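You operate a simulated robot arm through the tools that you are given. There is no shell and no other tool.

The job below is to be done with a simulated robot arm. You get a single attempt, and the scene is never put back.

JOB
Plug the oil port, then sand the bare roller pad and brush a patch of rust stop on it.
Fine: gold plug screwed home, not forced, before any sanding; rust off before the coat; the patch covers the pad's middle, a bare strip may show at the edges; block and flat brush back; the plug holder stays. Set down upright: blue sanding block, flat blue brush. A coat counts when it lies all over at full strength: go over it till it gets no stronger. What is to be rubbed or washed off counts as gone when no trace of it is left.

The check looks at the end state, three seconds after you hand in, the way a careful person would. Anything else that was tipped, shoved, dropped, spilled or broken makes it a failure. Lids that push on must go on centred and level and be pressed home; caps that screw on are set level and turned clockwise until they are tight.

ROBOT AND FRAMES
A 7-joint arm with a two-finger parallel gripper, fixed in place. Base frame: the origin is on the floor under the middle of its stand, x ahead of it, y to its left, z up; the work surface is at about z = 79.8. Lengths are in cm, angles in degrees, forces in N, time in s.
With the tool pointing down near the work surface it reaches from about 10 to 66 cm from the base axis. Its first joint turns from -66.0 to 66.0 degrees. Payload 1.57 kg.
Tool frame: the origin (TCP) lies between the finger pads and is the grasp point; the fingertips stand 3 cm ahead of it; z points along the fingers, y is the line along which they close. The gripper opens to 8 cm. The fingers are 1.7 cm wide and 1.2 cm thick; the gripper's body (4 by 8.2 cm) begins 8 cm behind the TCP.
Orientation is told as [roll, pitch, yaw] about the base's x, y, z axes, in that order, counted from this pose: with the fingers straight down and closing along the base's y, the tool's x points along the base's -x, its y along +y and its z along -z.

CONTROLS
- The arm moves only by the tool send_rows. Its argument "moves" is a list of rows, each a list of 6 numbers: the shift along the tool's x, y, z in cm, then the turn, a rotation vector about the tool's x, y, z in degrees. In form: [[x, y, z, rx, ry, rz], ...]. A call has 1 to 20 rows; each row shifts and turns the commanded pose from where the row before left it, along the tool's axes as they then stand. "claw" is the gripper command, from -1 (fully open) to 1 (shut), values between in proportion, set as the call begins (left out, the last holds). A row lasts 0.2 s, in which the tool goes at most 5 cm and 8.6 degrees; a call with a longer step from one row to the next is refused whole, and so is a gripper value outside its range. A pose out of reach is approached as far as the arm can. The call stops where the force on the tool passes 40 N (or 10 N more than at its start, if that is more) or the arm is blocked; 0.2 s more then pass. Each finger travels about 7.2 cm/s and halts on what it meets, pressing with about 38 N; the grip force reading is that of the motor and also rises with nothing between the fingers. The clock runs only during rows and for 0.2 s after the last one: add rows that do not move to give the fingers time. The reply holds the time, the measured pose of the TCP, the force on the tool along the base axes, the opening and the grip force, in the units named above and with some noise, with the torque about the TCP (base axes, N m) and any sound that the robot's microphone picked up.
- Cameras (640 x 400 px; columns grow to the right, rows downward): "scene" is fixed at [6.49, 44.31, 141.76]; the picture's right is [-0.65, -0.76, 0.00], its down [-0.48, 0.41, -0.77] and it looks along [0.59, -0.50, -0.63] (base axes); focal length 214 px, centre (320, 200). "wrist" rides on the gripper at [7.2, -0.7, -12.2] in the tool frame; the picture's right is [0.09, 1.00, 0.00], its down [-0.84, 0.08, -0.54] and it looks along [-0.54, 0.05, 0.84] (tool axes); focal length 238 px, centre (320, 200). There is no depth. A picture from a camera that has moved, and an enlarged one, comes with that camera's place and axes in the base frame and with its lens.
- get_image(camera): a new picture of that camera. The clock stands still meanwhile.
- close_up(camera, box): a new picture of the part [left, top, right, bottom] of that camera's present view, enlarged. The clock stands still meanwhile.
- hand_in(): hands the job in; it is judged then, once.

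Nothing tells you positions but the pictures and the camera data. Unless the task says otherwise, let go and move clear before handing in.

The tools are called after "Request:" by a JSON object that holds its "name" and its "arguments". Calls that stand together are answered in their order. send_rows: Moves the arm, as the interface text tells. Its arguments: {"type":"object","properties":{"moves":{"type":"array","items":{"type":"array","items":{"type":"number"}}},"claw":{"type":"number"}},"required":["moves"]} The other tools are called the same way: get_image (camera) takes a picture; close_up (camera, box) takes an enlarged picture of a part of a camera's view; hand_in () hands the job in.

At the start:

```text
time_s: 0.0
tool_pos: [31.09, 6.77, 127.86]
ee_rot: [-0.1, 0.0, 0.0]
wrist_force: [0.5, 0.7, 0.5]
ft_torque: [0.0, 0.02, 0.0]
grip_width: 8.0
gripper_force: 0.2
```

scene: 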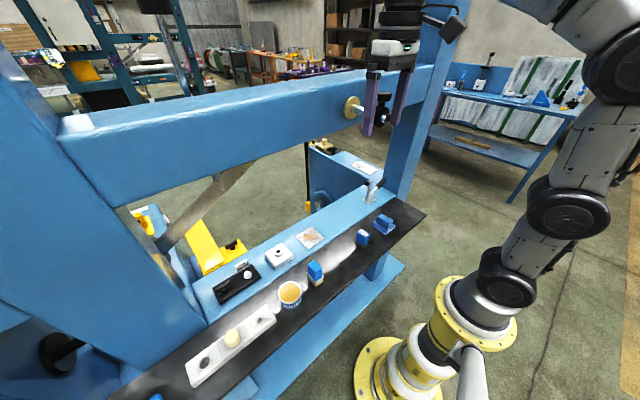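
wrist: 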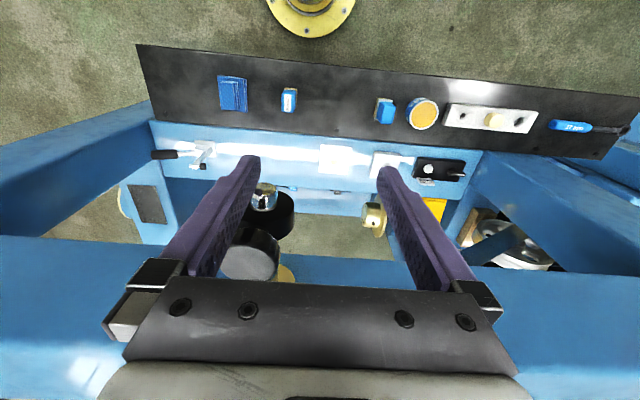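

I see a bench shelf with several small items: a plug holder, an amber tub, blue blocks and brushes, and a rusty pad. First I take enlarged views to find out what is what.

Request:
{"name": "close_up", "arguments": {"camera": "scene", "box": [180, 220, 340, 320]}}

Request:
{"name": "close_up", "arguments": {"camera": "scene", "box": [290, 160, 450, 260]}}

Request:
{"name": "close_up", "arguments": {"camera": "scene", "box": [120, 300, 280, 400]}}

Request:
{"name": "close_up", "arguments": {"camera": "wrist", "box": [140, 40, 400, 202]}}

Request:
{"name": "close_up", "arguments": {"camera": "wrist", "box": [360, 70, 640, 245]}}

```text
4.00 times, centred on (260, 270) of scene
camera zoom: at [6.49, 44.31, 141.76], right [-0.65, -0.76, 0.0], down [-0.48, 0.41, -0.77], along [0.59, -0.5, -0.63], focal length 858 px, centre (560, -80)
```

zoom: 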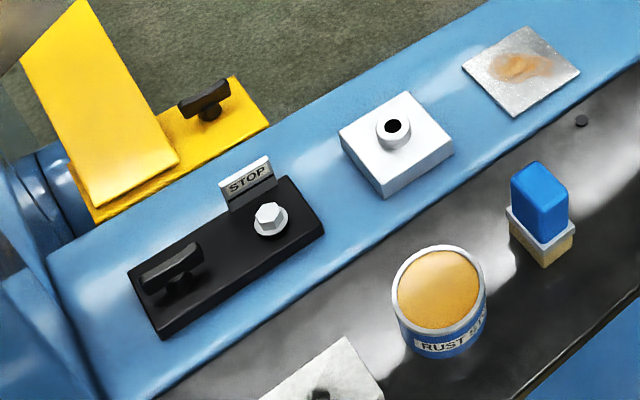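

```text
4.00 times, centred on (370, 210) of scene
camera zoom: at [6.49, 44.31, 141.76], right [-0.65, -0.76, 0.0], down [-0.48, 0.41, -0.77], along [0.59, -0.5, -0.63], focal length 858 px, centre (120, 160)
```

zoom: 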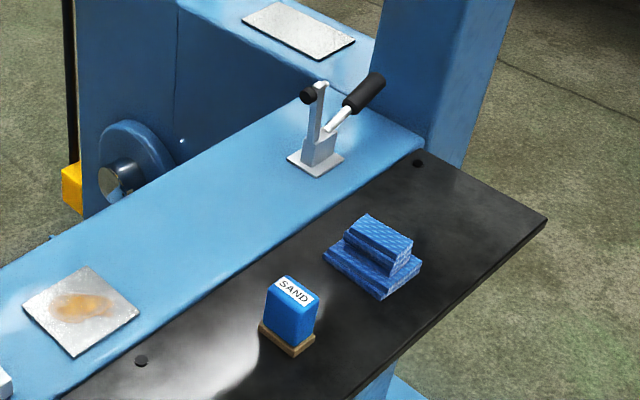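

```text
4.00 times, centred on (200, 350) of scene
camera zoom: at [6.49, 44.31, 141.76], right [-0.65, -0.76, 0.0], down [-0.48, 0.41, -0.77], along [0.59, -0.5, -0.63], focal length 858 px, centre (800, -400)
```

zoom: 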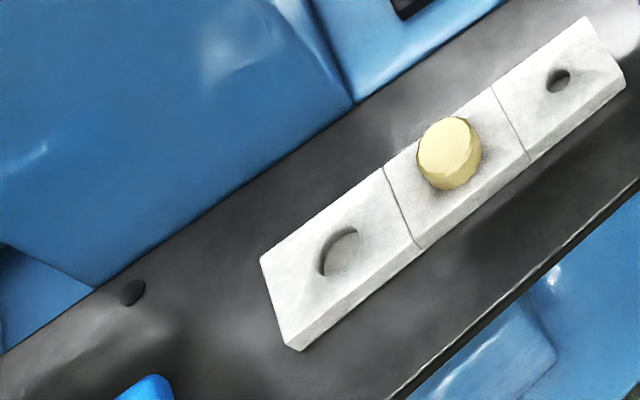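

```text
2.46 times, centred on (270, 121) of wrist
camera zoom: at [23.9, 6.08, 140.11], right [-0.09, 1.0, 0.0], down [0.84, 0.08, 0.54], along [0.54, 0.05, -0.84], focal length 587 px, centre (443, 394)
```

zoom: 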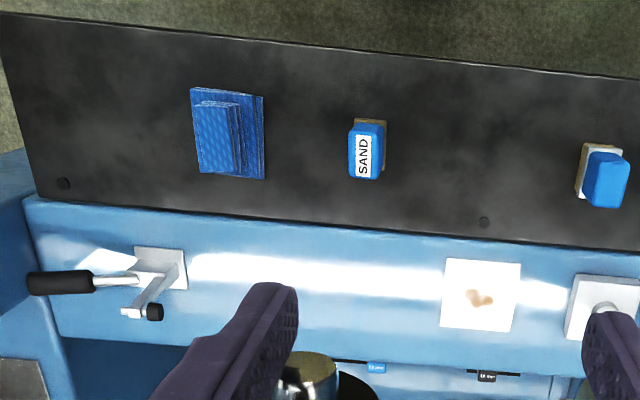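

```text
2.29 times, centred on (500, 158) of wrist
camera zoom: at [23.9, 6.08, 140.11], right [-0.09, 1.0, 0.0], down [0.84, 0.08, 0.54], along [0.54, 0.05, -0.84], focal length 545 px, centre (-91, 297)
```

zoom: 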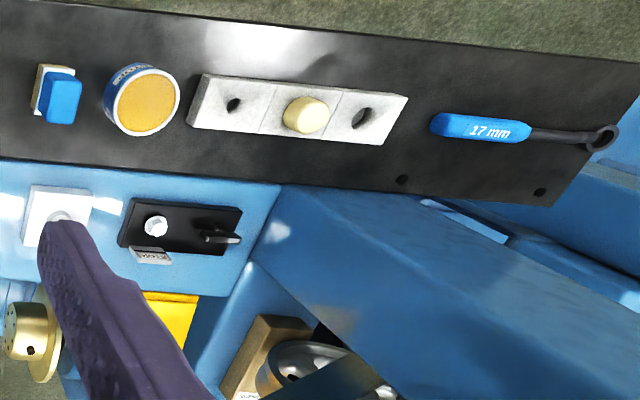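

The shelf carries, by increasing y: the blue rags, the SAND block near (36, -1), the flat brush near (36, 21), the rust-stop tin near (34, 31), the plug holder with the gold plug near (35, 48) and a spanner. The white oil port (50, 25) and the rusty pad (50, 12) are on the blue rail under an overhead beam. I move above the plug first to look closer.

Request:
{"name": "send_rows", "arguments": {"moves": [[-0.325, 3.433, 2.5, 0, 0, 0], [-0.325, 3.433, 2.5, 0, 0, 0], [-0.325, 3.433, 2.5, 0, 0, 0], [-0.325, 3.433, 2.5, 0, 0, 0], [-0.325, 3.433, 2.5, 0, 0, 0], [-0.325, 3.433, 2.5, 0, 0, 0], [-0.325, 3.433, 2.5, 0, 0, 0], [-0.325, 3.433, 2.5, 0, 0, 0], [-0.325, 3.433, 2.5, 0, 0, 0], [-0.325, 3.433, 2.5, 0, 0, 0], [-0.325, 3.433, 2.5, 0, 0, 0], [-0.325, 3.433, 2.5, 0, 0, 0]], "claw": -1}}

```text
time_s: 2.6
tool_pos: [34.76, 48.43, 98.0]
ee_rot: [0.1, -0.2, 0.0]
wrist_force: [-0.8, 0.0, 0.5]
ft_torque: [0.04, 0.01, -0.02]
grip_width: 7.99
gripper_force: 0.0
```

The arm is above the plug holder. I look with both cameras to place the plug precisely.

Request:
{"name": "get_image", "arguments": {"camera": "wrist"}}

Request:
{"name": "get_image", "arguments": {"camera": "scene"}}

Request:
{"name": "close_up", "arguments": {"camera": "wrist", "box": [220, 100, 420, 225]}}

```text
taken
camera wrist: at [27.61, 47.73, 110.24], right [-0.09, 1.0, 0.0], down [0.84, 0.08, 0.54], along [0.54, 0.05, -0.84], focal length 238 px, centre (320, 200)
```

wrist: 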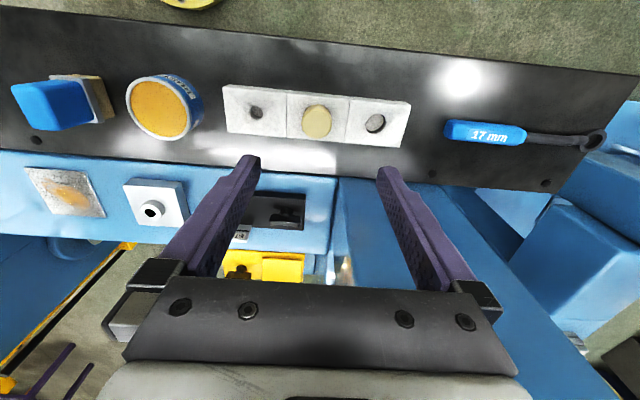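

```text
taken
```

scene: 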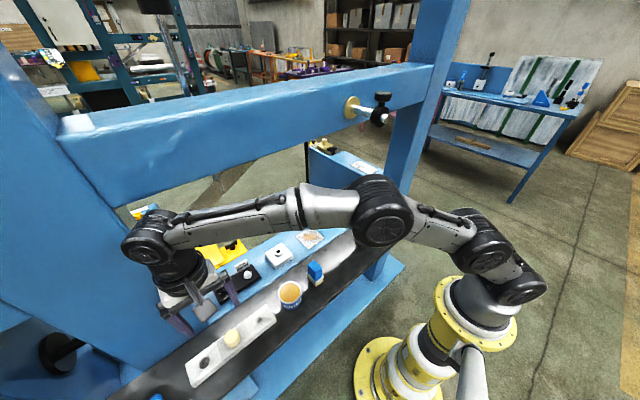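

```text
3.20 times, centred on (320, 162) of wrist
camera zoom: at [27.61, 47.73, 110.24], right [-0.09, 1.0, 0.0], down [0.84, 0.08, 0.54], along [0.54, 0.05, -0.84], focal length 763 px, centre (320, 320)
```

zoom: 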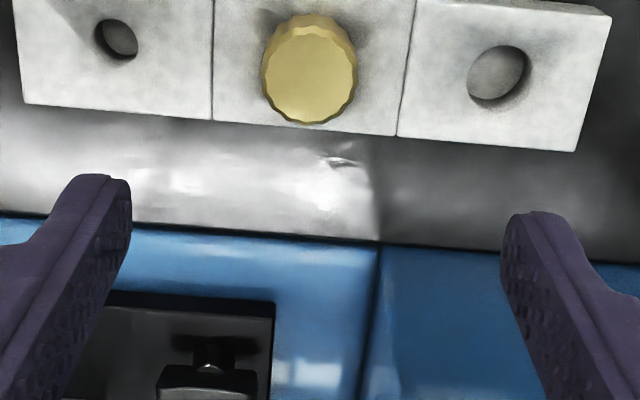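

The gold knob sits in the holder's middle well near (34.9, 48.0) with its top around z 83. I go lower and take two views to measure the height.

Request:
{"name": "send_rows", "arguments": {"moves": [[-0.05, -0.2, 2.6, 0, 0, 0], [-0.05, -0.2, 2.6, 0, 0, 0], [0, 0, 2.6, 0, 0, 0], [0, 0, 0, 0, 0, 0]]}}

Request:
{"name": "close_up", "arguments": {"camera": "wrist", "box": [220, 80, 420, 205]}}

Request:
{"name": "send_rows", "arguments": {"moves": [[3, 0, 0, 0, 0, 0], [3, 0, 0, 0, 0, 0], [3, 0, 0, 0, 0, 0], [0, 0, 0, 0, 0, 0]]}}

Request:
{"name": "close_up", "arguments": {"camera": "wrist", "box": [220, 140, 420, 265]}}

Request:
{"name": "get_image", "arguments": {"camera": "wrist"}}

```text
time_s: 3.6
tool_pos: [34.96, 47.89, 90.02]
ee_rot: [0.2, -0.1, 0.1]
wrist_force: [-0.7, 0.7, -0.4]
ft_torque: [0.0, -0.01, 0.0]
grip_width: 8.01
gripper_force: 0.2
```

```text
3.20 times, centred on (320, 142) of wrist
camera zoom: at [27.82, 47.21, 102.4], right [-0.09, 1.0, 0.0], down [0.84, 0.08, 0.54], along [0.54, 0.05, -0.84], focal length 763 px, centre (320, 384)
```

zoom: 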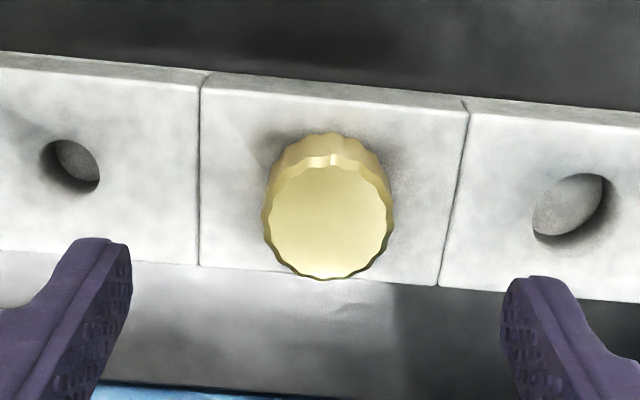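

```text
time_s: 4.6
tool_pos: [25.76, 47.84, 90.03]
ee_rot: [0.1, -0.1, 0.0]
wrist_force: [-0.1, -0.5, 0.8]
ft_torque: [0.0, -0.01, 0.0]
grip_width: 8.03
gripper_force: 0.2
```

```text
3.20 times, centred on (320, 202) of wrist
camera zoom: at [18.67, 47.09, 102.18], right [-0.09, 1.0, 0.0], down [0.84, 0.08, 0.54], along [0.54, 0.05, -0.84], focal length 763 px, centre (320, 192)
```

zoom: 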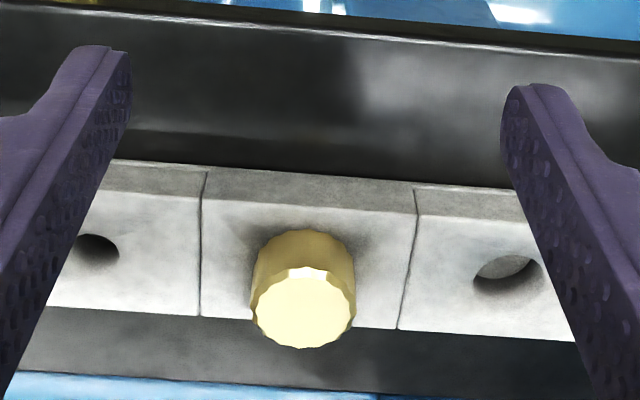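

```text
taken
camera wrist: at [18.67, 47.09, 102.18], right [-0.09, 1.0, 0.0], down [0.84, 0.08, 0.54], along [0.54, 0.05, -0.84], focal length 238 px, centre (320, 200)
```

wrist: 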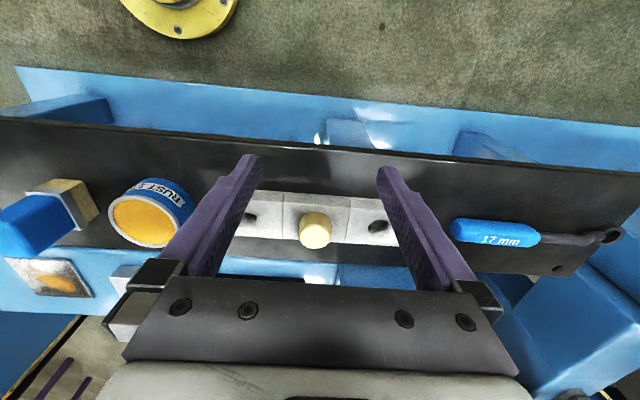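

The knob top is at about (34.8, 48.05, 83.9) and the holder's top at z ≈ 82.0. Before gripping I look at the oil port and the pad up close, staying below the overhead beam.

Request:
{"name": "send_rows", "arguments": {"moves": [[0, 0, -3, 0, 0, 0], [-2.0, -3.8, 0, 0, 0, 0], [-2.0, -3.8, 0, 0, 0, 0], [-2.0, -3.8, 0, 0, 0, 0], [-2.0, -3.8, 0, 0, 0, 0], [-2.0, -3.8, 0, 0, 0, 0], [-2.0, -3.8, 0, 0, 0, 0], [0, 0, 0, 0, 0, 0]]}}

Request:
{"name": "get_image", "arguments": {"camera": "wrist"}}

Request:
{"name": "close_up", "arguments": {"camera": "wrist", "box": [220, 120, 420, 245]}}

Request:
{"name": "send_rows", "arguments": {"moves": [[-2.5, 0, 0, 0, 0, 0], [-2.5, 0, 0, 0, 0, 0], [-2.5, 0, 0, 0, 0, 0], [0, 0, 0, 0, 0, 0]]}}

Request:
{"name": "get_image", "arguments": {"camera": "wrist"}}

Request:
{"name": "close_up", "arguments": {"camera": "wrist", "box": [220, 80, 420, 205]}}

Request:
{"name": "get_image", "arguments": {"camera": "scene"}}

```text
time_s: 6.4
tool_pos: [37.96, 24.97, 93.1]
ee_rot: [0.0, 0.0, 0.0]
wrist_force: [0.1, 0.0, 0.5]
ft_torque: [-0.02, -0.02, 0.02]
grip_width: 7.98
gripper_force: 0.0
```

```text
taken
camera wrist: at [30.85, 24.31, 105.44], right [-0.09, 1.0, 0.0], down [0.84, 0.08, 0.54], along [0.54, 0.05, -0.84], focal length 238 px, centre (320, 200)
```

wrist: 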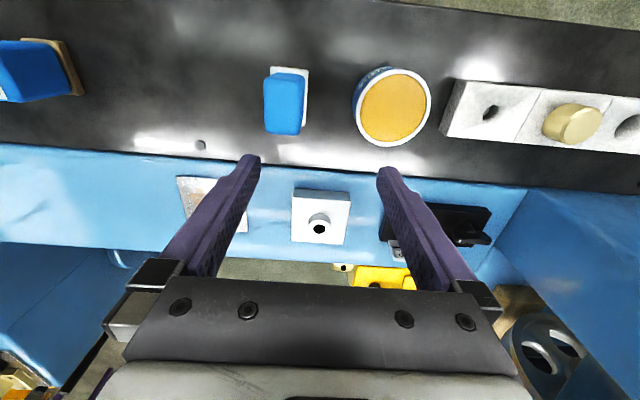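

```text
3.20 times, centred on (320, 182) of wrist
camera zoom: at [30.85, 24.31, 105.44], right [-0.09, 1.0, 0.0], down [0.84, 0.08, 0.54], along [0.54, 0.05, -0.84], focal length 763 px, centre (320, 256)
```

zoom: 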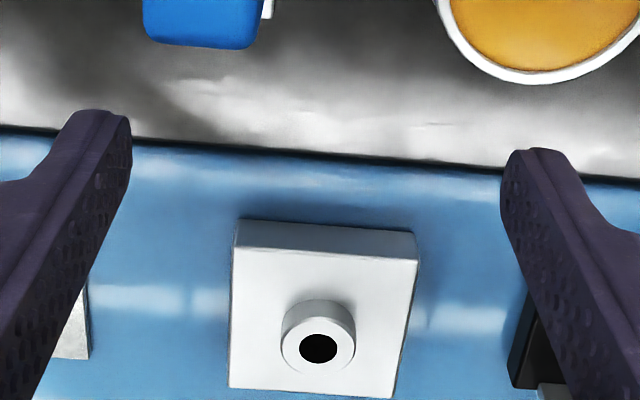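

```text
time_s: 7.4
tool_pos: [45.62, 24.84, 93.11]
ee_rot: [0.0, -0.2, -0.1]
wrist_force: [0.0, -0.2, 0.0]
ft_torque: [0.03, -0.01, 0.04]
grip_width: 8.01
gripper_force: 0.0
```

```text
taken
camera wrist: at [38.5, 24.11, 105.37], right [-0.09, 1.0, 0.0], down [0.84, 0.08, 0.54], along [0.54, 0.05, -0.84], focal length 238 px, centre (320, 200)
```

wrist: 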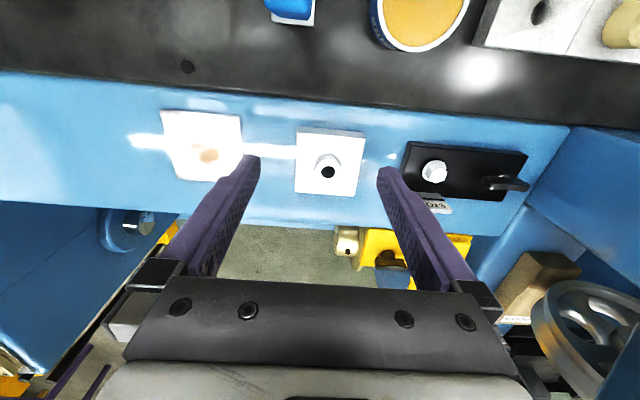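

```text
3.20 times, centred on (320, 142) of wrist
camera zoom: at [38.5, 24.11, 105.37], right [-0.09, 1.0, 0.0], down [0.84, 0.08, 0.54], along [0.54, 0.05, -0.84], focal length 763 px, centre (320, 384)
```

zoom: 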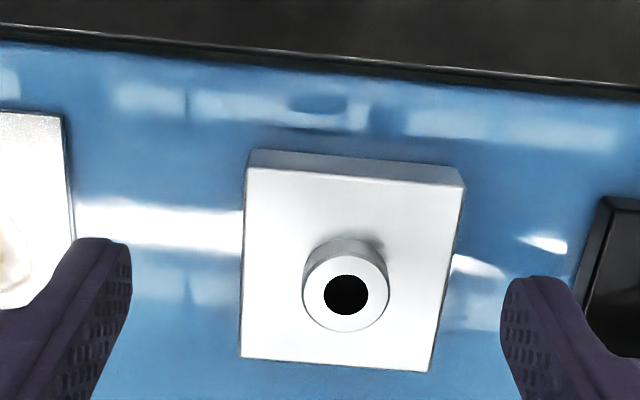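

```text
taken
```

scene: 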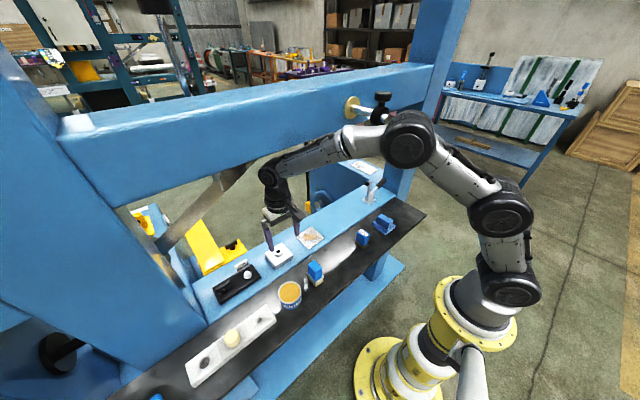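

The port's hole is at about (49.3, 25.95), its rim at z ≈ 83.2, and its white block's top at z ≈ 82.0. I go back over the plug and lower the open fingers around its knob.

Request:
{"name": "send_rows", "arguments": {"moves": [[1.8, 3.87, 0, 0, 0, 0], [1.8, 3.87, 0, 0, 0, 0], [1.8, 3.87, 0, 0, 0, 0], [1.8, 3.87, 0, 0, 0, 0], [1.8, 3.87, 0, 0, 0, 0], [1.82, 3.86, 0, 0, 0, 0], [0, 0, 2.5, 0, 0, 0], [0, 0, 2.5, 0, 0, 0], [0, 0, 1.5, 0, 0, 0], [0, 0, 0, 0, 0, 0]]}}

Request:
{"name": "get_image", "arguments": {"camera": "wrist"}}

Request:
{"name": "close_up", "arguments": {"camera": "scene", "box": [160, 270, 320, 370]}}

```text
time_s: 9.6
tool_pos: [34.62, 48.12, 86.49]
ee_rot: [0.0, -0.1, -0.1]
wrist_force: [0.3, -0.6, 0.0]
ft_torque: [-0.01, -0.01, 0.01]
grip_width: 8.0
gripper_force: 0.0
```

```text
taken
camera wrist: at [27.46, 47.42, 98.62], right [-0.09, 1.0, 0.0], down [0.84, 0.08, 0.54], along [0.54, 0.05, -0.84], focal length 238 px, centre (320, 200)
```

wrist: 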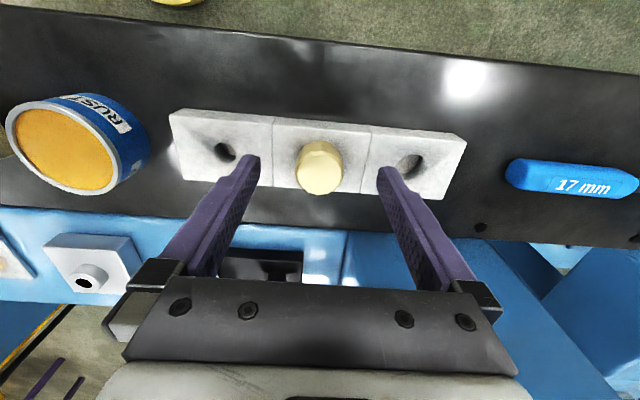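

```text
4.00 times, centred on (240, 320) of scene
camera zoom: at [6.49, 44.31, 141.76], right [-0.65, -0.76, 0.0], down [-0.48, 0.41, -0.77], along [0.59, -0.5, -0.63], focal length 858 px, centre (640, -280)
```

zoom: 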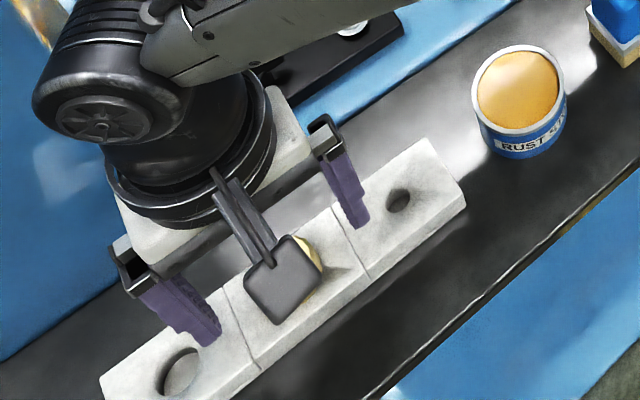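

The fingers straddle the knob. I take a zoom to check centring before going down the last centimetre.

Request:
{"name": "close_up", "arguments": {"camera": "wrist", "box": [270, 125, 370, 188]}}

```text
6.35 times, centred on (320, 156) of wrist
camera zoom: at [27.46, 47.42, 98.62], right [-0.09, 1.0, 0.0], down [0.84, 0.08, 0.54], along [0.54, 0.05, -0.84], focal length 1513 px, centre (320, 476)
```

zoom: 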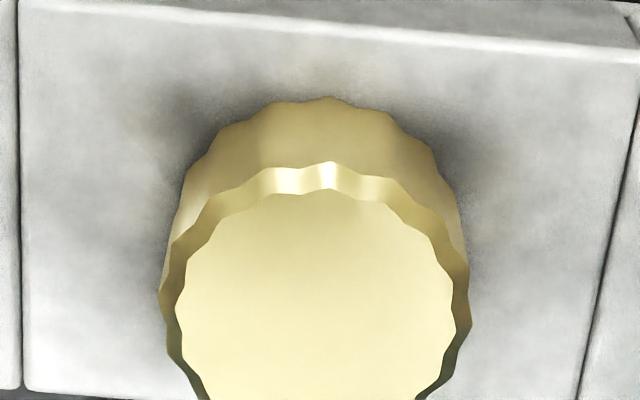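

I need the whole top rim in view to find its centre.

Request:
{"name": "close_up", "arguments": {"camera": "wrist", "box": [270, 137, 370, 200]}}

```text
6.35 times, centred on (320, 168) of wrist
camera zoom: at [27.46, 47.42, 98.62], right [-0.09, 1.0, 0.0], down [0.84, 0.08, 0.54], along [0.54, 0.05, -0.84], focal length 1513 px, centre (320, 400)
```

zoom: 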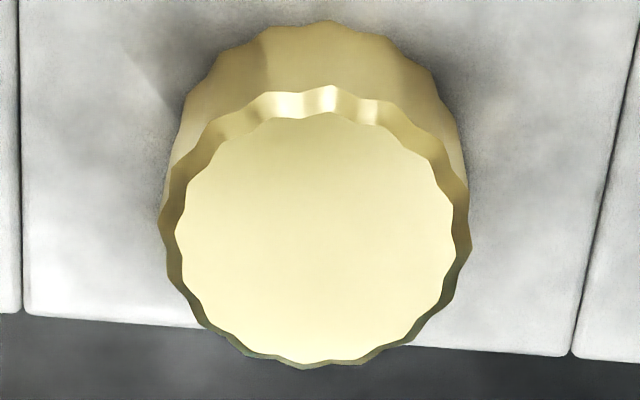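

The knob centre is at (34.8, 48.05). I nudge 0.15 cm forward, go down so the fingertips stand just above the holder, and close.

Request:
{"name": "send_rows", "arguments": {"moves": [[-0.15, -0.05, 0.4, 0, 0, 0], [0, 0, 0.4, 0, 0, 0], [0, 0, 0.4, 0, 0, 0], [0, 0, 0, 0, 0, 0]]}}

Request:
{"name": "send_rows", "arguments": {"moves": [[0, 0, 0, 0, 0, 0], [0, 0, 0, 0, 0, 0], [0, 0, 0, 0, 0, 0], [0, 0, 0, 0, 0, 0], [0, 0, 0, 0, 0, 0]], "claw": 1}}

Request:
{"name": "close_up", "arguments": {"camera": "wrist", "box": [220, 120, 420, 245]}}

```text
time_s: 10.6
tool_pos: [34.69, 47.81, 85.3]
ee_rot: [0.0, -0.1, 0.0]
wrist_force: [-0.1, -0.4, 0.5]
ft_torque: [0.02, -0.01, 0.01]
grip_width: 7.97
gripper_force: 0.0
```

```text
time_s: 11.8
tool_pos: [34.91, 47.93, 85.37]
ee_rot: [0.0, 0.0, 0.0]
wrist_force: [0.1, -0.7, 0.7]
ft_torque: [-0.01, 0.0, -0.03]
grip_width: 3.12
gripper_force: 38.0
```

```text
3.20 times, centred on (320, 182) of wrist
camera zoom: at [27.72, 47.2, 97.6], right [-0.09, 1.0, 0.0], down [0.84, 0.08, 0.54], along [0.54, 0.05, -0.84], focal length 763 px, centre (320, 256)
```

zoom: 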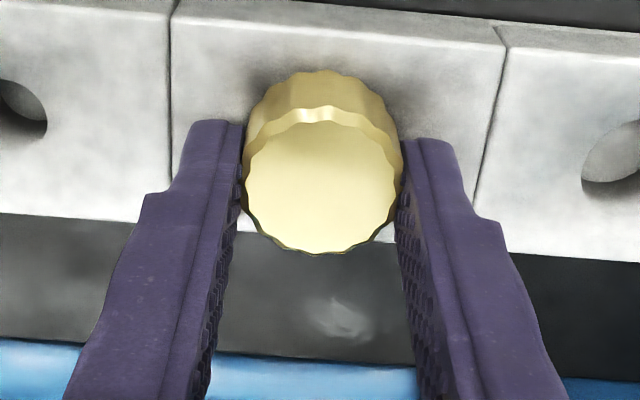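

The knob is gripped (width 3.1) but sits about 0.1 cm off the tool axis toward the base. I open slightly, shift by that much and grip again so the turning is centred.

Request:
{"name": "send_rows", "arguments": {"moves": [[0, 0, 0, 0, 0, 0], [0, 0, 0, 0, 0, 0], [0.12, 0, 0, 0, 0, 0], [0, 0, 0, 0, 0, 0]], "claw": 0}}

Request:
{"name": "send_rows", "arguments": {"moves": [[0, 0, 0, 0, 0, 0], [0, 0, 0, 0, 0, 0], [0, 0, 0, 0, 0, 0], [0, 0, 0, 0, 0, 0]], "claw": 1}}

Request:
{"name": "close_up", "arguments": {"camera": "wrist", "box": [220, 120, 420, 245]}}

```text
time_s: 12.8
tool_pos: [34.77, 47.98, 85.42]
ee_rot: [0.0, -0.1, 0.0]
wrist_force: [0.8, 0.4, -1.3]
ft_torque: [-0.02, 0.0, 0.0]
grip_width: 4.0
gripper_force: 0.0
```

```text
time_s: 13.8
tool_pos: [34.67, 48.0, 85.39]
ee_rot: [0.1, 0.0, 0.0]
wrist_force: [0.7, -0.2, 0.7]
ft_torque: [0.0, 0.0, 0.0]
grip_width: 3.13
gripper_force: 37.9
```

```text
3.20 times, centred on (320, 182) of wrist
camera zoom: at [27.59, 47.24, 97.64], right [-0.09, 1.0, 0.0], down [0.84, 0.08, 0.54], along [0.54, 0.05, -0.84], focal length 763 px, centre (320, 256)
```

zoom: 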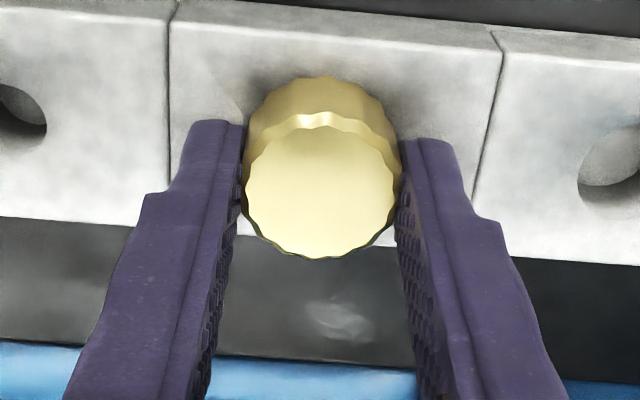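

Centred now. I lift the plug straight up and check that it came out alone.

Request:
{"name": "send_rows", "arguments": {"moves": [[0, 0, -0.5, 0, 0, 0], [0, 0, -1, 0, 0, 0], [0, 0, -1.5, 0, 0, 0], [0, 0, -2, 0, 0, 0], [0, 0, -1.5, 0, 0, 0], [0, 0, 0, 0, 0, 0]]}}

Request:
{"name": "get_image", "arguments": {"camera": "wrist"}}

Request:
{"name": "close_up", "arguments": {"camera": "scene", "box": [160, 270, 320, 370]}}

```text
time_s: 15.2
tool_pos: [34.74, 47.98, 91.92]
ee_rot: [0.0, -0.1, 0.0]
wrist_force: [-0.1, 1.1, -0.2]
ft_torque: [0.01, 0.04, 0.0]
grip_width: 3.13
gripper_force: 37.8
```

```text
taken
camera wrist: at [27.57, 47.28, 104.22], right [-0.09, 1.0, 0.0], down [0.84, 0.08, 0.54], along [0.54, 0.05, -0.84], focal length 238 px, centre (320, 200)
```

wrist: 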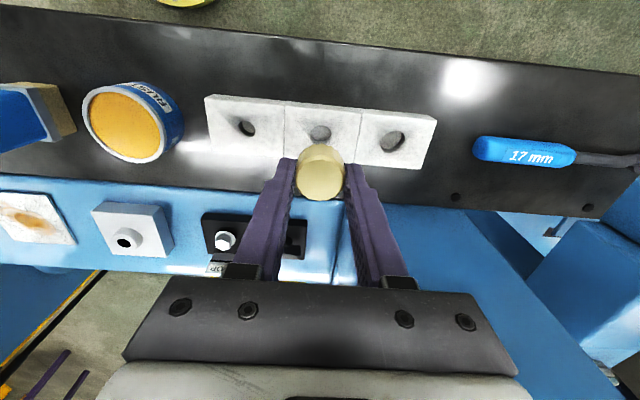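

```text
4.00 times, centred on (240, 320) of scene
camera zoom: at [6.49, 44.31, 141.76], right [-0.65, -0.76, 0.0], down [-0.48, 0.41, -0.77], along [0.59, -0.5, -0.63], focal length 858 px, centre (640, -280)
```

zoom: 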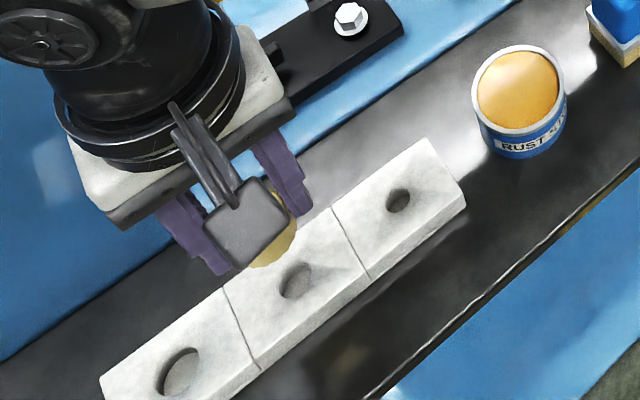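

The plug is out and the holder stayed put. I carry it along a clear path to a point above the oil port.

Request:
{"name": "send_rows", "arguments": {"moves": [[-1.3, -4.4, 0, 0, 0, 0], [-1.3, -4.4, 0, 0, 0, 0], [-1.3, -4.4, 0, 0, 0, 0], [-1.3, -4.4, 0, 0, 0, 0], [-2.2, -2.25, 0, 0, 0, 0], [-2.2, -2.25, 0, 0, 0, 0], [-1.2, 0, 1, 0, 0, 0], [-1.2, 0, 0.5, 0, 0, 0], [-1.2, 0, 0.4, 0, 0, 0], [-1.29, 0, 0, 0, 0, 0], [0, 0, 0, 0, 0, 0]]}}

Request:
{"name": "get_image", "arguments": {"camera": "wrist"}}

Request:
{"name": "close_up", "arguments": {"camera": "scene", "box": [220, 180, 380, 280]}}

Request:
{"name": "get_image", "arguments": {"camera": "scene"}}

```text
time_s: 17.6
tool_pos: [49.21, 25.65, 90.06]
ee_rot: [0.0, -0.1, 0.0]
wrist_force: [0.1, -0.5, -0.1]
ft_torque: [0.04, 0.02, -0.05]
grip_width: 3.12
gripper_force: 37.9
```

```text
taken
camera wrist: at [41.99, 25.06, 102.31], right [-0.09, 1.0, 0.0], down [0.84, 0.08, 0.54], along [0.54, 0.05, -0.84], focal length 238 px, centre (320, 200)
```

wrist: 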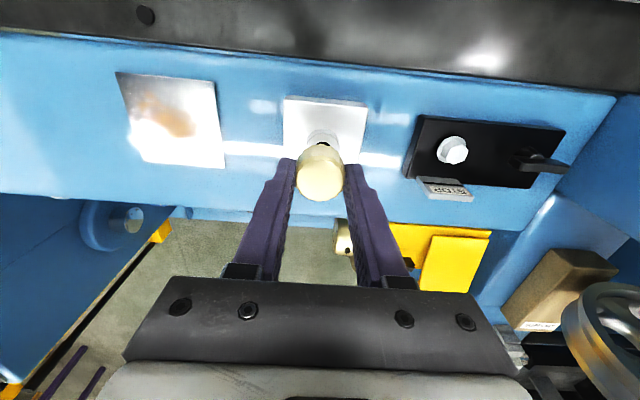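

```text
4.00 times, centred on (300, 230) of scene
camera zoom: at [6.49, 44.31, 141.76], right [-0.65, -0.76, 0.0], down [-0.48, 0.41, -0.77], along [0.59, -0.5, -0.63], focal length 858 px, centre (400, 80)
```

zoom: 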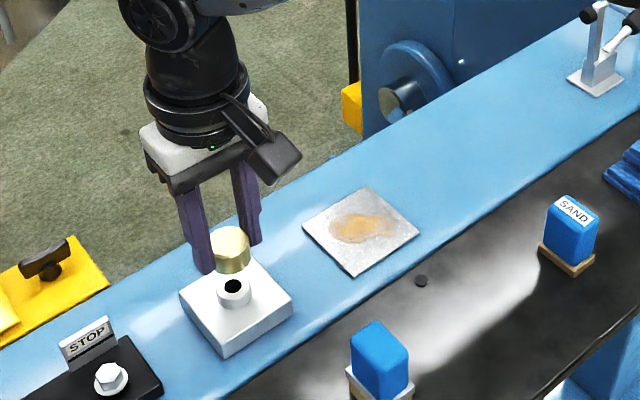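

```text
taken
```

scene: 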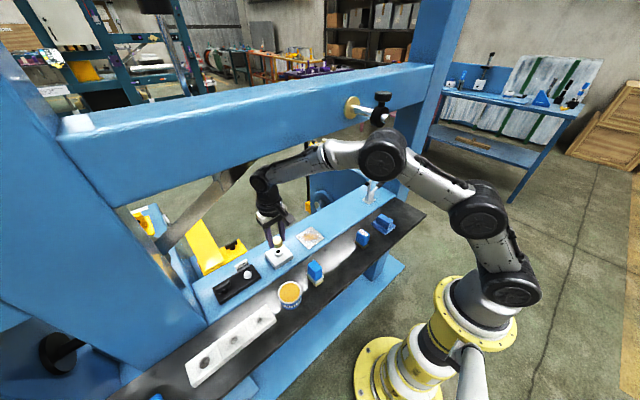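

The plug hangs above the port. I zoom in to check the alignment of the stem with the hole.

Request:
{"name": "close_up", "arguments": {"camera": "wrist", "box": [270, 90, 370, 153]}}

Request:
{"name": "close_up", "arguments": {"camera": "wrist", "box": [270, 120, 370, 183]}}

Request:
{"name": "close_up", "arguments": {"camera": "scene", "box": [260, 220, 300, 270]}}

```text
6.35 times, centred on (320, 122) of wrist
camera zoom: at [41.99, 25.06, 102.31], right [-0.09, 1.0, 0.0], down [0.84, 0.08, 0.54], along [0.54, 0.05, -0.84], focal length 1513 px, centre (320, 698)
```

zoom: 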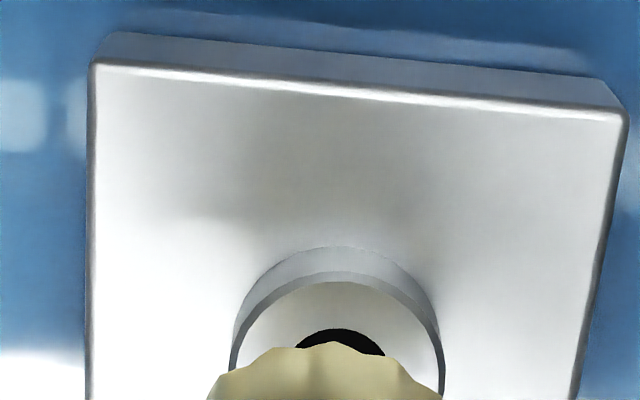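

```text
6.35 times, centred on (320, 152) of wrist
camera zoom: at [41.99, 25.06, 102.31], right [-0.09, 1.0, 0.0], down [0.84, 0.08, 0.54], along [0.54, 0.05, -0.84], focal length 1513 px, centre (320, 508)
```

zoom: 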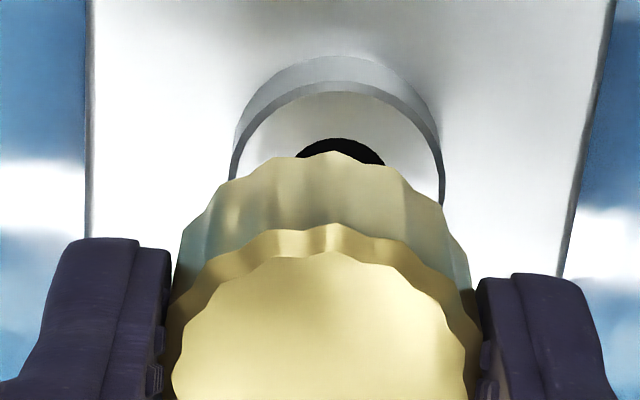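

```text
8.00 times, centred on (280, 245) of scene
camera zoom: at [6.49, 44.31, 141.76], right [-0.65, -0.76, 0.0], down [-0.48, 0.41, -0.77], along [0.59, -0.5, -0.63], focal length 1716 px, centre (640, -160)
```

zoom: 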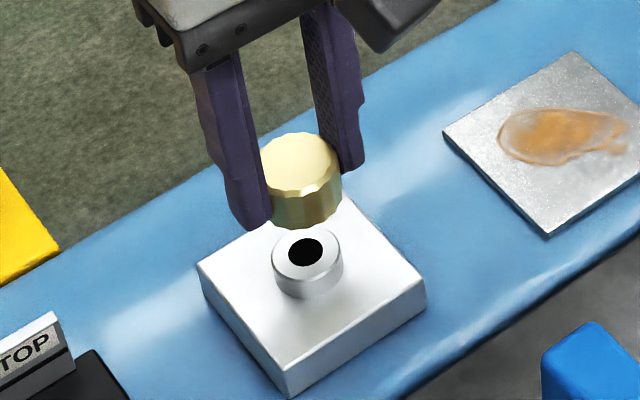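

The hole lies about 0.2 cm toward +y from the plug's axis. I correct that and lower part of the way for another look.

Request:
{"name": "send_rows", "arguments": {"moves": [[-0.08, 0.2, 0, 0, 0, 0], [0, 0, 0.7, 0, 0, 0], [0, 0, 0.7, 0, 0, 0], [0, 0, 0.4, 0, 0, 0], [0, 0, 0, 0, 0, 0]]}}

Request:
{"name": "close_up", "arguments": {"camera": "wrist", "box": [270, 120, 370, 183]}}

Request:
{"name": "close_up", "arguments": {"camera": "scene", "box": [260, 220, 300, 270]}}

```text
time_s: 18.8
tool_pos: [49.18, 26.03, 88.35]
ee_rot: [0.0, 0.0, 0.0]
wrist_force: [0.1, -0.3, -1.2]
ft_torque: [0.0, -0.01, -0.02]
grip_width: 3.11
gripper_force: 37.0
```

```text
6.35 times, centred on (320, 152) of wrist
camera zoom: at [42.16, 25.28, 100.5], right [-0.09, 1.0, 0.0], down [0.84, 0.08, 0.54], along [0.54, 0.05, -0.84], focal length 1513 px, centre (320, 508)
```

zoom: 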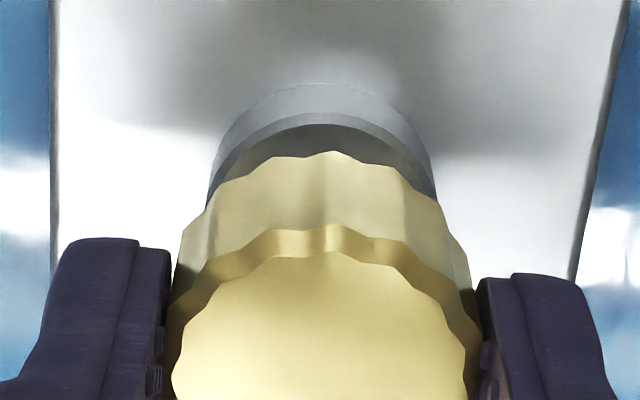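

```text
8.00 times, centred on (280, 245) of scene
camera zoom: at [6.49, 44.31, 141.76], right [-0.65, -0.76, 0.0], down [-0.48, 0.41, -0.77], along [0.59, -0.5, -0.63], focal length 1716 px, centre (640, -160)
```

zoom: 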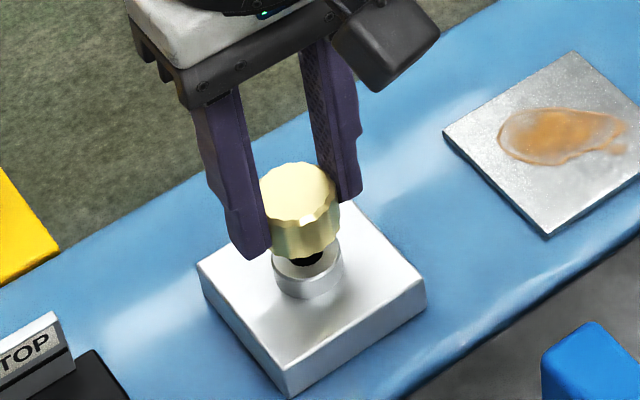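

The stem side is well lined up now. I lower gently in small steps, watching the force for first contact.

Request:
{"name": "send_rows", "arguments": {"moves": [[0.03, -0.05, 0.3, 0, 0, 0], [0, 0, 0.3, 0, 0, 0], [0, 0, 0.2, 0, 0, 0], [0, 0, 0, 0, 0, 0]]}}

Request:
{"name": "close_up", "arguments": {"camera": "wrist", "box": [270, 120, 370, 183]}}

Request:
{"name": "close_up", "arguments": {"camera": "scene", "box": [260, 220, 300, 270]}}

```text
time_s: 19.8
tool_pos: [49.16, 25.96, 87.43]
ee_rot: [0.0, 0.0, 0.1]
wrist_force: [-0.6, -0.4, -0.7]
ft_torque: [-0.01, 0.0, -0.03]
grip_width: 3.12
gripper_force: 37.9
```

```text
6.35 times, centred on (320, 152) of wrist
camera zoom: at [42.08, 25.3, 99.66], right [-0.09, 1.0, 0.0], down [0.84, 0.08, 0.54], along [0.54, 0.05, -0.84], focal length 1513 px, centre (320, 508)
```

zoom: 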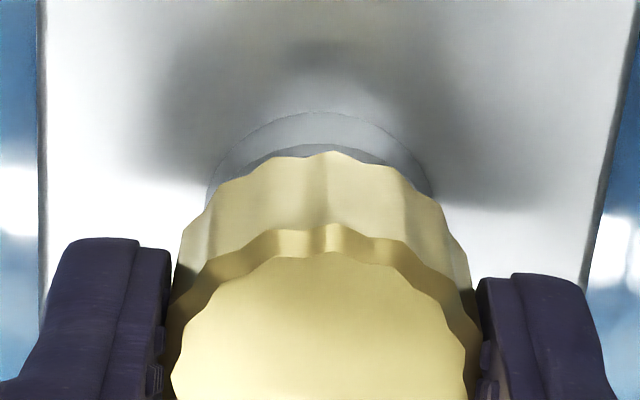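

```text
8.00 times, centred on (280, 245) of scene
camera zoom: at [6.49, 44.31, 141.76], right [-0.65, -0.76, 0.0], down [-0.48, 0.41, -0.77], along [0.59, -0.5, -0.63], focal length 1716 px, centre (640, -160)
```

zoom: 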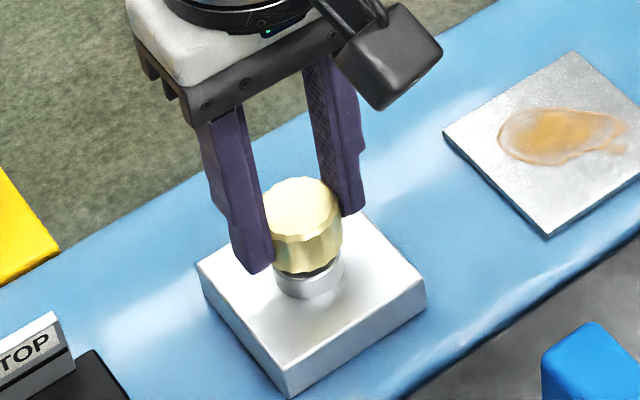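

The alignment needs finer measuring before engaging. I take sharper zooms from both cameras.

Request:
{"name": "close_up", "arguments": {"camera": "scene", "box": [266, 238, 290, 253]}}

Request:
{"name": "close_up", "arguments": {"camera": "wrist", "box": [290, 130, 350, 168]}}

```text
16.00 times, centred on (278, 246) of scene
camera zoom: at [6.49, 44.31, 141.76], right [-0.65, -0.76, 0.0], down [-0.48, 0.41, -0.77], along [0.59, -0.5, -0.63], focal length 3432 px, centre (992, -528)
```

zoom: 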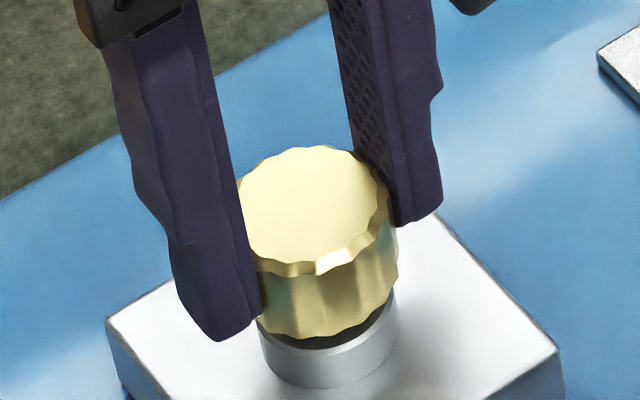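

```text
10.53 times, centred on (320, 149) of wrist
camera zoom: at [42.08, 25.3, 99.66], right [-0.09, 1.0, 0.0], down [0.84, 0.08, 0.54], along [0.54, 0.05, -0.84], focal length 2509 px, centre (320, 737)
```

zoom: 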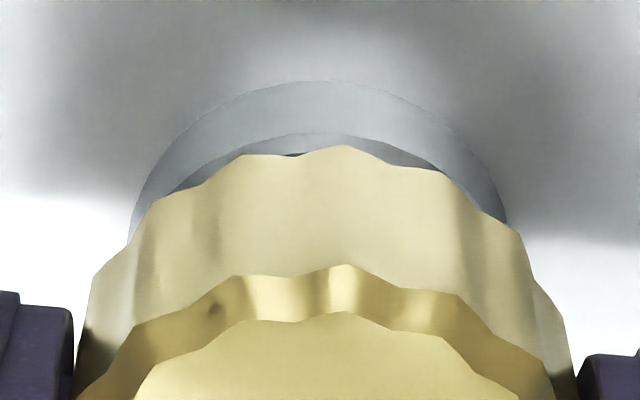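

Both views agree the plug is coaxial with the port within about half a millimetre. I lower in small steps until it touches.

Request:
{"name": "send_rows", "arguments": {"moves": [[0.03, 0, 0.2, 0, 0, 0], [0, 0, 0.2, 0, 0, 0], [0, 0, 0, 0, 0, 0]]}}

Request:
{"name": "send_rows", "arguments": {"moves": [[0, 0, 0.15, 0, 0, 0], [0, 0, 0.15, 0, 0, 0], [0, 0, 0, 0, 0, 0]]}}

```text
time_s: 20.6
tool_pos: [49.2, 25.98, 86.95]
ee_rot: [-0.1, 0.0, 0.0]
wrist_force: [0.2, 0.0, -0.6]
ft_torque: [0.0, 0.0, -0.02]
grip_width: 3.11
gripper_force: 37.5
```

```text
time_s: 21.4
tool_pos: [49.18, 26.13, 86.7]
ee_rot: [0.0, -0.1, 0.0]
wrist_force: [-0.4, 0.8, 0.4]
ft_torque: [-0.01, 0.06, -0.01]
grip_width: 3.13
gripper_force: 38.4
```

No contact yet at TCP z 86.7. I keep lowering a little at a time.

Request:
{"name": "send_rows", "arguments": {"moves": [[0, 0, 0.1, 0, 0, 0], [0, 0, 0.1, 0, 0, 0], [0, 0, 0, 0, 0, 0]]}}

Request:
{"name": "close_up", "arguments": {"camera": "wrist", "box": [270, 120, 370, 183]}}

Request:
{"name": "close_up", "arguments": {"camera": "scene", "box": [266, 238, 290, 253]}}

```text
time_s: 22.2
tool_pos: [49.09, 26.07, 86.7]
ee_rot: [0.2, -0.1, -0.1]
wrist_force: [-7.8, -0.4, 17.6]
ft_torque: [-0.08, 0.49, 0.0]
grip_width: 3.13
gripper_force: 38.5
```

```text
6.35 times, centred on (320, 152) of wrist
camera zoom: at [42.03, 25.33, 98.93], right [-0.09, 1.0, 0.0], down [0.84, 0.08, 0.54], along [0.54, 0.05, -0.84], focal length 1513 px, centre (320, 508)
```

zoom: 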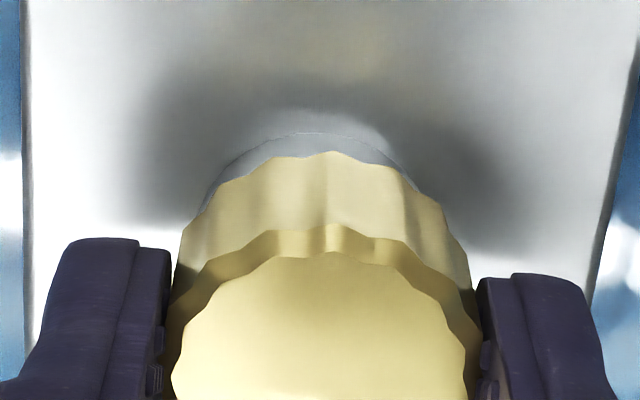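

```text
16.00 times, centred on (278, 246) of scene
camera zoom: at [6.44, 44.3, 141.77], right [-0.65, -0.76, 0.0], down [-0.48, 0.41, -0.77], along [0.59, -0.5, -0.63], focal length 3432 px, centre (992, -528)
```

zoom: 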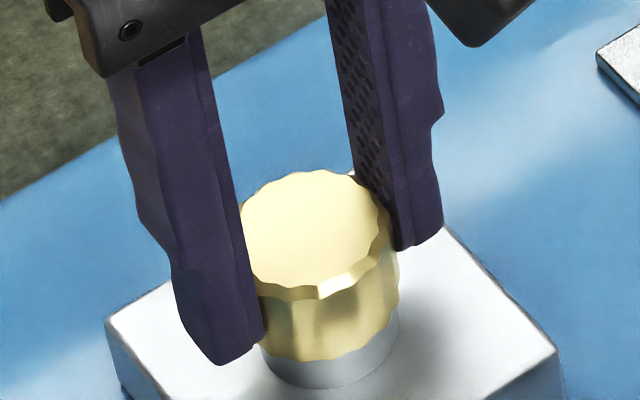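

It touched with a sideways push toward −x, so the plug is a touch too far in +x. I back off, shift about 0.7 mm toward the base and try again.

Request:
{"name": "send_rows", "arguments": {"moves": [[0, 0, -0.25, 0, 0, 0], [0.07, -0.03, 0, 0, 0, 0], [0, 0, 0, 0, 0, 0]]}}

Request:
{"name": "send_rows", "arguments": {"moves": [[0, 0, 0.15, 0, 0, 0], [0, 0, 0.1, 0, 0, 0], [0, 0, 0, 0, 0, 0]]}}

```text
time_s: 23.0
tool_pos: [49.08, 26.1, 86.69]
ee_rot: [0.2, -0.2, 0.0]
wrist_force: [5.9, 12.8, -2.1]
ft_torque: [0.28, 0.0, -0.01]
grip_width: 3.13
gripper_force: 38.3
```

```text
time_s: 23.8
tool_pos: [49.13, 26.05, 86.73]
ee_rot: [0.2, -0.3, -0.1]
wrist_force: [-2.9, 12.8, 20.9]
ft_torque: [0.25, 0.58, -0.02]
grip_width: 3.12
gripper_force: 38.6
```

The lateral forces show the stem is now seated in the hole and guided by it. I relax the sideways offset and most of the downward push, then check the forces.

Request:
{"name": "send_rows", "arguments": {"moves": [[-0.02, 0.03, -0.18, 0, 0, 0], [0, 0, 0, 0, 0, 0]]}}

```text
time_s: 24.4
tool_pos: [49.11, 26.02, 86.71]
ee_rot: [0.1, -0.1, 0.0]
wrist_force: [-3.7, 13.7, 17.4]
ft_torque: [0.37, -0.01, 0.01]
grip_width: 3.12
gripper_force: 37.8
```

The readings may lag; I send an idle row to see the settled forces.

Request:
{"name": "send_rows", "arguments": {"moves": [[0, 0, 0, 0, 0, 0], [0, 0, 0, 0, 0, 0]]}}

```text
time_s: 25.0
tool_pos: [49.18, 25.98, 86.74]
ee_rot: [0.1, -0.2, -0.1]
wrist_force: [-4.1, 14.4, 16.2]
ft_torque: [0.35, -0.01, -0.04]
grip_width: 3.12
gripper_force: 38.4
```

Still a +y push of 14 N, so the hole wants the plug further toward +y. I shift a little that way.

Request:
{"name": "send_rows", "arguments": {"moves": [[-0.01, 0.05, -0.05, 0, 0, 0], [0, 0, 0, 0, 0, 0], [0, 0, 0, 0, 0, 0]]}}

```text
time_s: 25.8
tool_pos: [49.21, 26.12, 86.7]
ee_rot: [0.1, 0.0, 0.0]
wrist_force: [-5.2, 16.4, 11.2]
ft_torque: [0.37, -0.43, 0.02]
grip_width: 3.11
gripper_force: 37.6
```

Unclear response in y. I look at the alignment again before moving any further.

Request:
{"name": "close_up", "arguments": {"camera": "wrist", "box": [270, 120, 370, 183]}}

Request:
{"name": "close_up", "arguments": {"camera": "scene", "box": [266, 238, 290, 253]}}

```text
6.35 times, centred on (320, 152) of wrist
camera zoom: at [42.08, 25.35, 98.93], right [-0.09, 1.0, 0.0], down [0.84, 0.08, 0.54], along [0.54, 0.05, -0.84], focal length 1513 px, centre (320, 508)
```

zoom: 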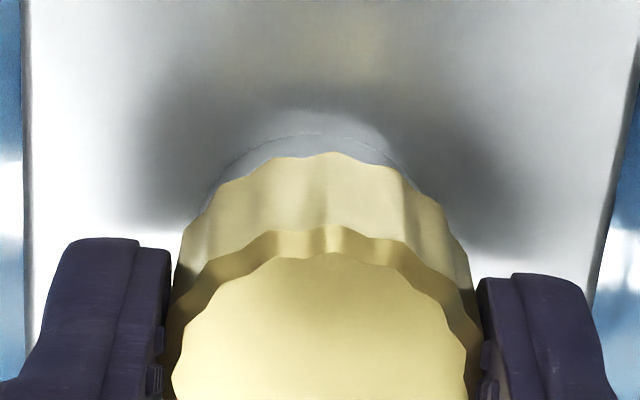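

```text
16.00 times, centred on (278, 246) of scene
camera zoom: at [6.46, 44.34, 141.75], right [-0.65, -0.76, 0.0], down [-0.48, 0.41, -0.77], along [0.59, -0.51, -0.63], focal length 3432 px, centre (992, -528)
```

zoom: 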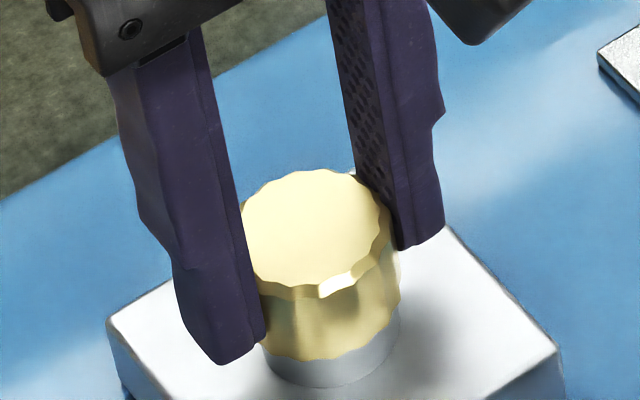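

Nothing visibly moved, so the plug is held firmly in the port mouth. I relax upward a bit more to see how the force responds.

Request:
{"name": "send_rows", "arguments": {"moves": [[0, 0, -0.1, 0, 0, 0], [0, 0, 0, 0, 0, 0], [0, 0, 0, 0, 0, 0]]}}

```text
time_s: 26.6
tool_pos: [49.27, 26.16, 86.76]
ee_rot: [0.0, 0.0, 0.0]
wrist_force: [3.6, 16.7, -4.5]
ft_torque: [0.43, -0.26, 0.0]
grip_width: 3.14
gripper_force: 38.3
```

Pulling up now gives −4.5 N, so the plug is caught. I test the y response the other way.

Request:
{"name": "send_rows", "arguments": {"moves": [[0, -0.08, 0.03, 0, 0, 0], [0, 0, 0, 0, 0, 0], [0, 0, 0, 0, 0, 0]]}}

```text
time_s: 27.4
tool_pos: [49.21, 25.83, 86.76]
ee_rot: [-0.1, 0.1, -0.1]
wrist_force: [-1.4, 6.8, -2.3]
ft_torque: [0.24, 0.04, -0.05]
grip_width: 3.12
gripper_force: 37.7
```

Moving −y cut the side force from 17 to 7 N. I continue the same way to bring it near zero.

Request:
{"name": "send_rows", "arguments": {"moves": [[0, -0.05, 0, 0, 0, 0], [0, 0, 0, 0, 0, 0], [0, 0, 0, 0, 0, 0]]}}

```text
time_s: 28.2
tool_pos: [49.31, 25.83, 86.83]
ee_rot: [0.1, -0.1, 0.0]
wrist_force: [-0.8, 4.7, 0.2]
ft_torque: [0.14, -0.01, 0.0]
grip_width: 3.14
gripper_force: 38.2
```

The side forces are small now. I begin turning clockwise gently and watch torque and height.

Request:
{"name": "send_rows", "arguments": {"moves": [[0, -0.02, 0.03, 0, 0, 6], [0, 0, 0.01, 0, 0, 6], [0, 0, 0.01, 0, 0, 6], [0, 0, 0.01, 0, 0, 6], [0, 0, 0.01, 0, 0, 6]]}}

```text
time_s: 29.4
tool_pos: [49.26, 25.81, 86.69]
ee_rot: [0.1, 0.0, -30.1]
wrist_force: [0.9, 4.0, -0.9]
ft_torque: [0.14, -0.08, -0.02]
grip_width: 3.11
gripper_force: 37.9
```

It turns freely with no torque. I keep turning without commanding descent to see whether the thread pulls down.

Request:
{"name": "send_rows", "arguments": {"moves": [[0, 0, 0, 0, 0, 8], [0, 0, 0, 0, 0, 8], [0, 0, 0, 0, 0, 8], [0, 0, 0, 0, 0, 8], [0, 0, 0, 0, 0, 8], [0, 0, 0, 0, 0, 8], [0, 0, 0, 0, 0, 8], [0, 0, 0, 0, 0, 8], [0, 0, 0, 0, 0, 0]]}}

Request:
{"name": "close_up", "arguments": {"camera": "scene", "box": [266, 238, 290, 253]}}

```text
time_s: 31.4
tool_pos: [49.17, 25.94, 86.66]
ee_rot: [0.0, 0.0, -94.1]
wrist_force: [0.3, 2.9, 1.3]
ft_torque: [0.1, 0.01, 0.03]
grip_width: 3.13
gripper_force: 38.3
```

```text
16.00 times, centred on (278, 246) of scene
camera zoom: at [6.48, 44.32, 141.76], right [-0.65, -0.76, 0.0], down [-0.48, 0.41, -0.77], along [0.59, -0.5, -0.63], focal length 3432 px, centre (992, -528)
```

zoom: 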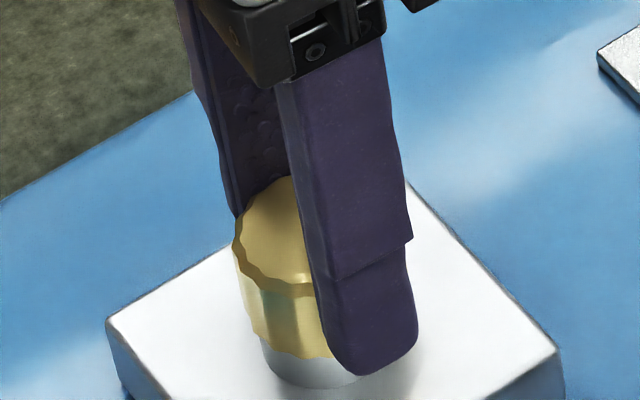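

No pull yet. I add a light downward push while turning on so the thread can catch.

Request:
{"name": "send_rows", "arguments": {"moves": [[0, 0, 0.03, 0, 0, 8], [0, 0, 0.02, 0, 0, 8], [0, 0, 0, 0, 0, 8], [0, 0, 0, 0, 0, 8], [0, 0, 0, 0, 0, 8], [0, 0, 0, 0, 0, 8]]}}

```text
time_s: 32.8
tool_pos: [49.07, 25.81, 86.67]
ee_rot: [-0.1, 0.0, -142.2]
wrist_force: [-0.2, -0.4, -0.9]
ft_torque: [0.0, 0.04, 0.0]
grip_width: 3.15
gripper_force: 37.3
```

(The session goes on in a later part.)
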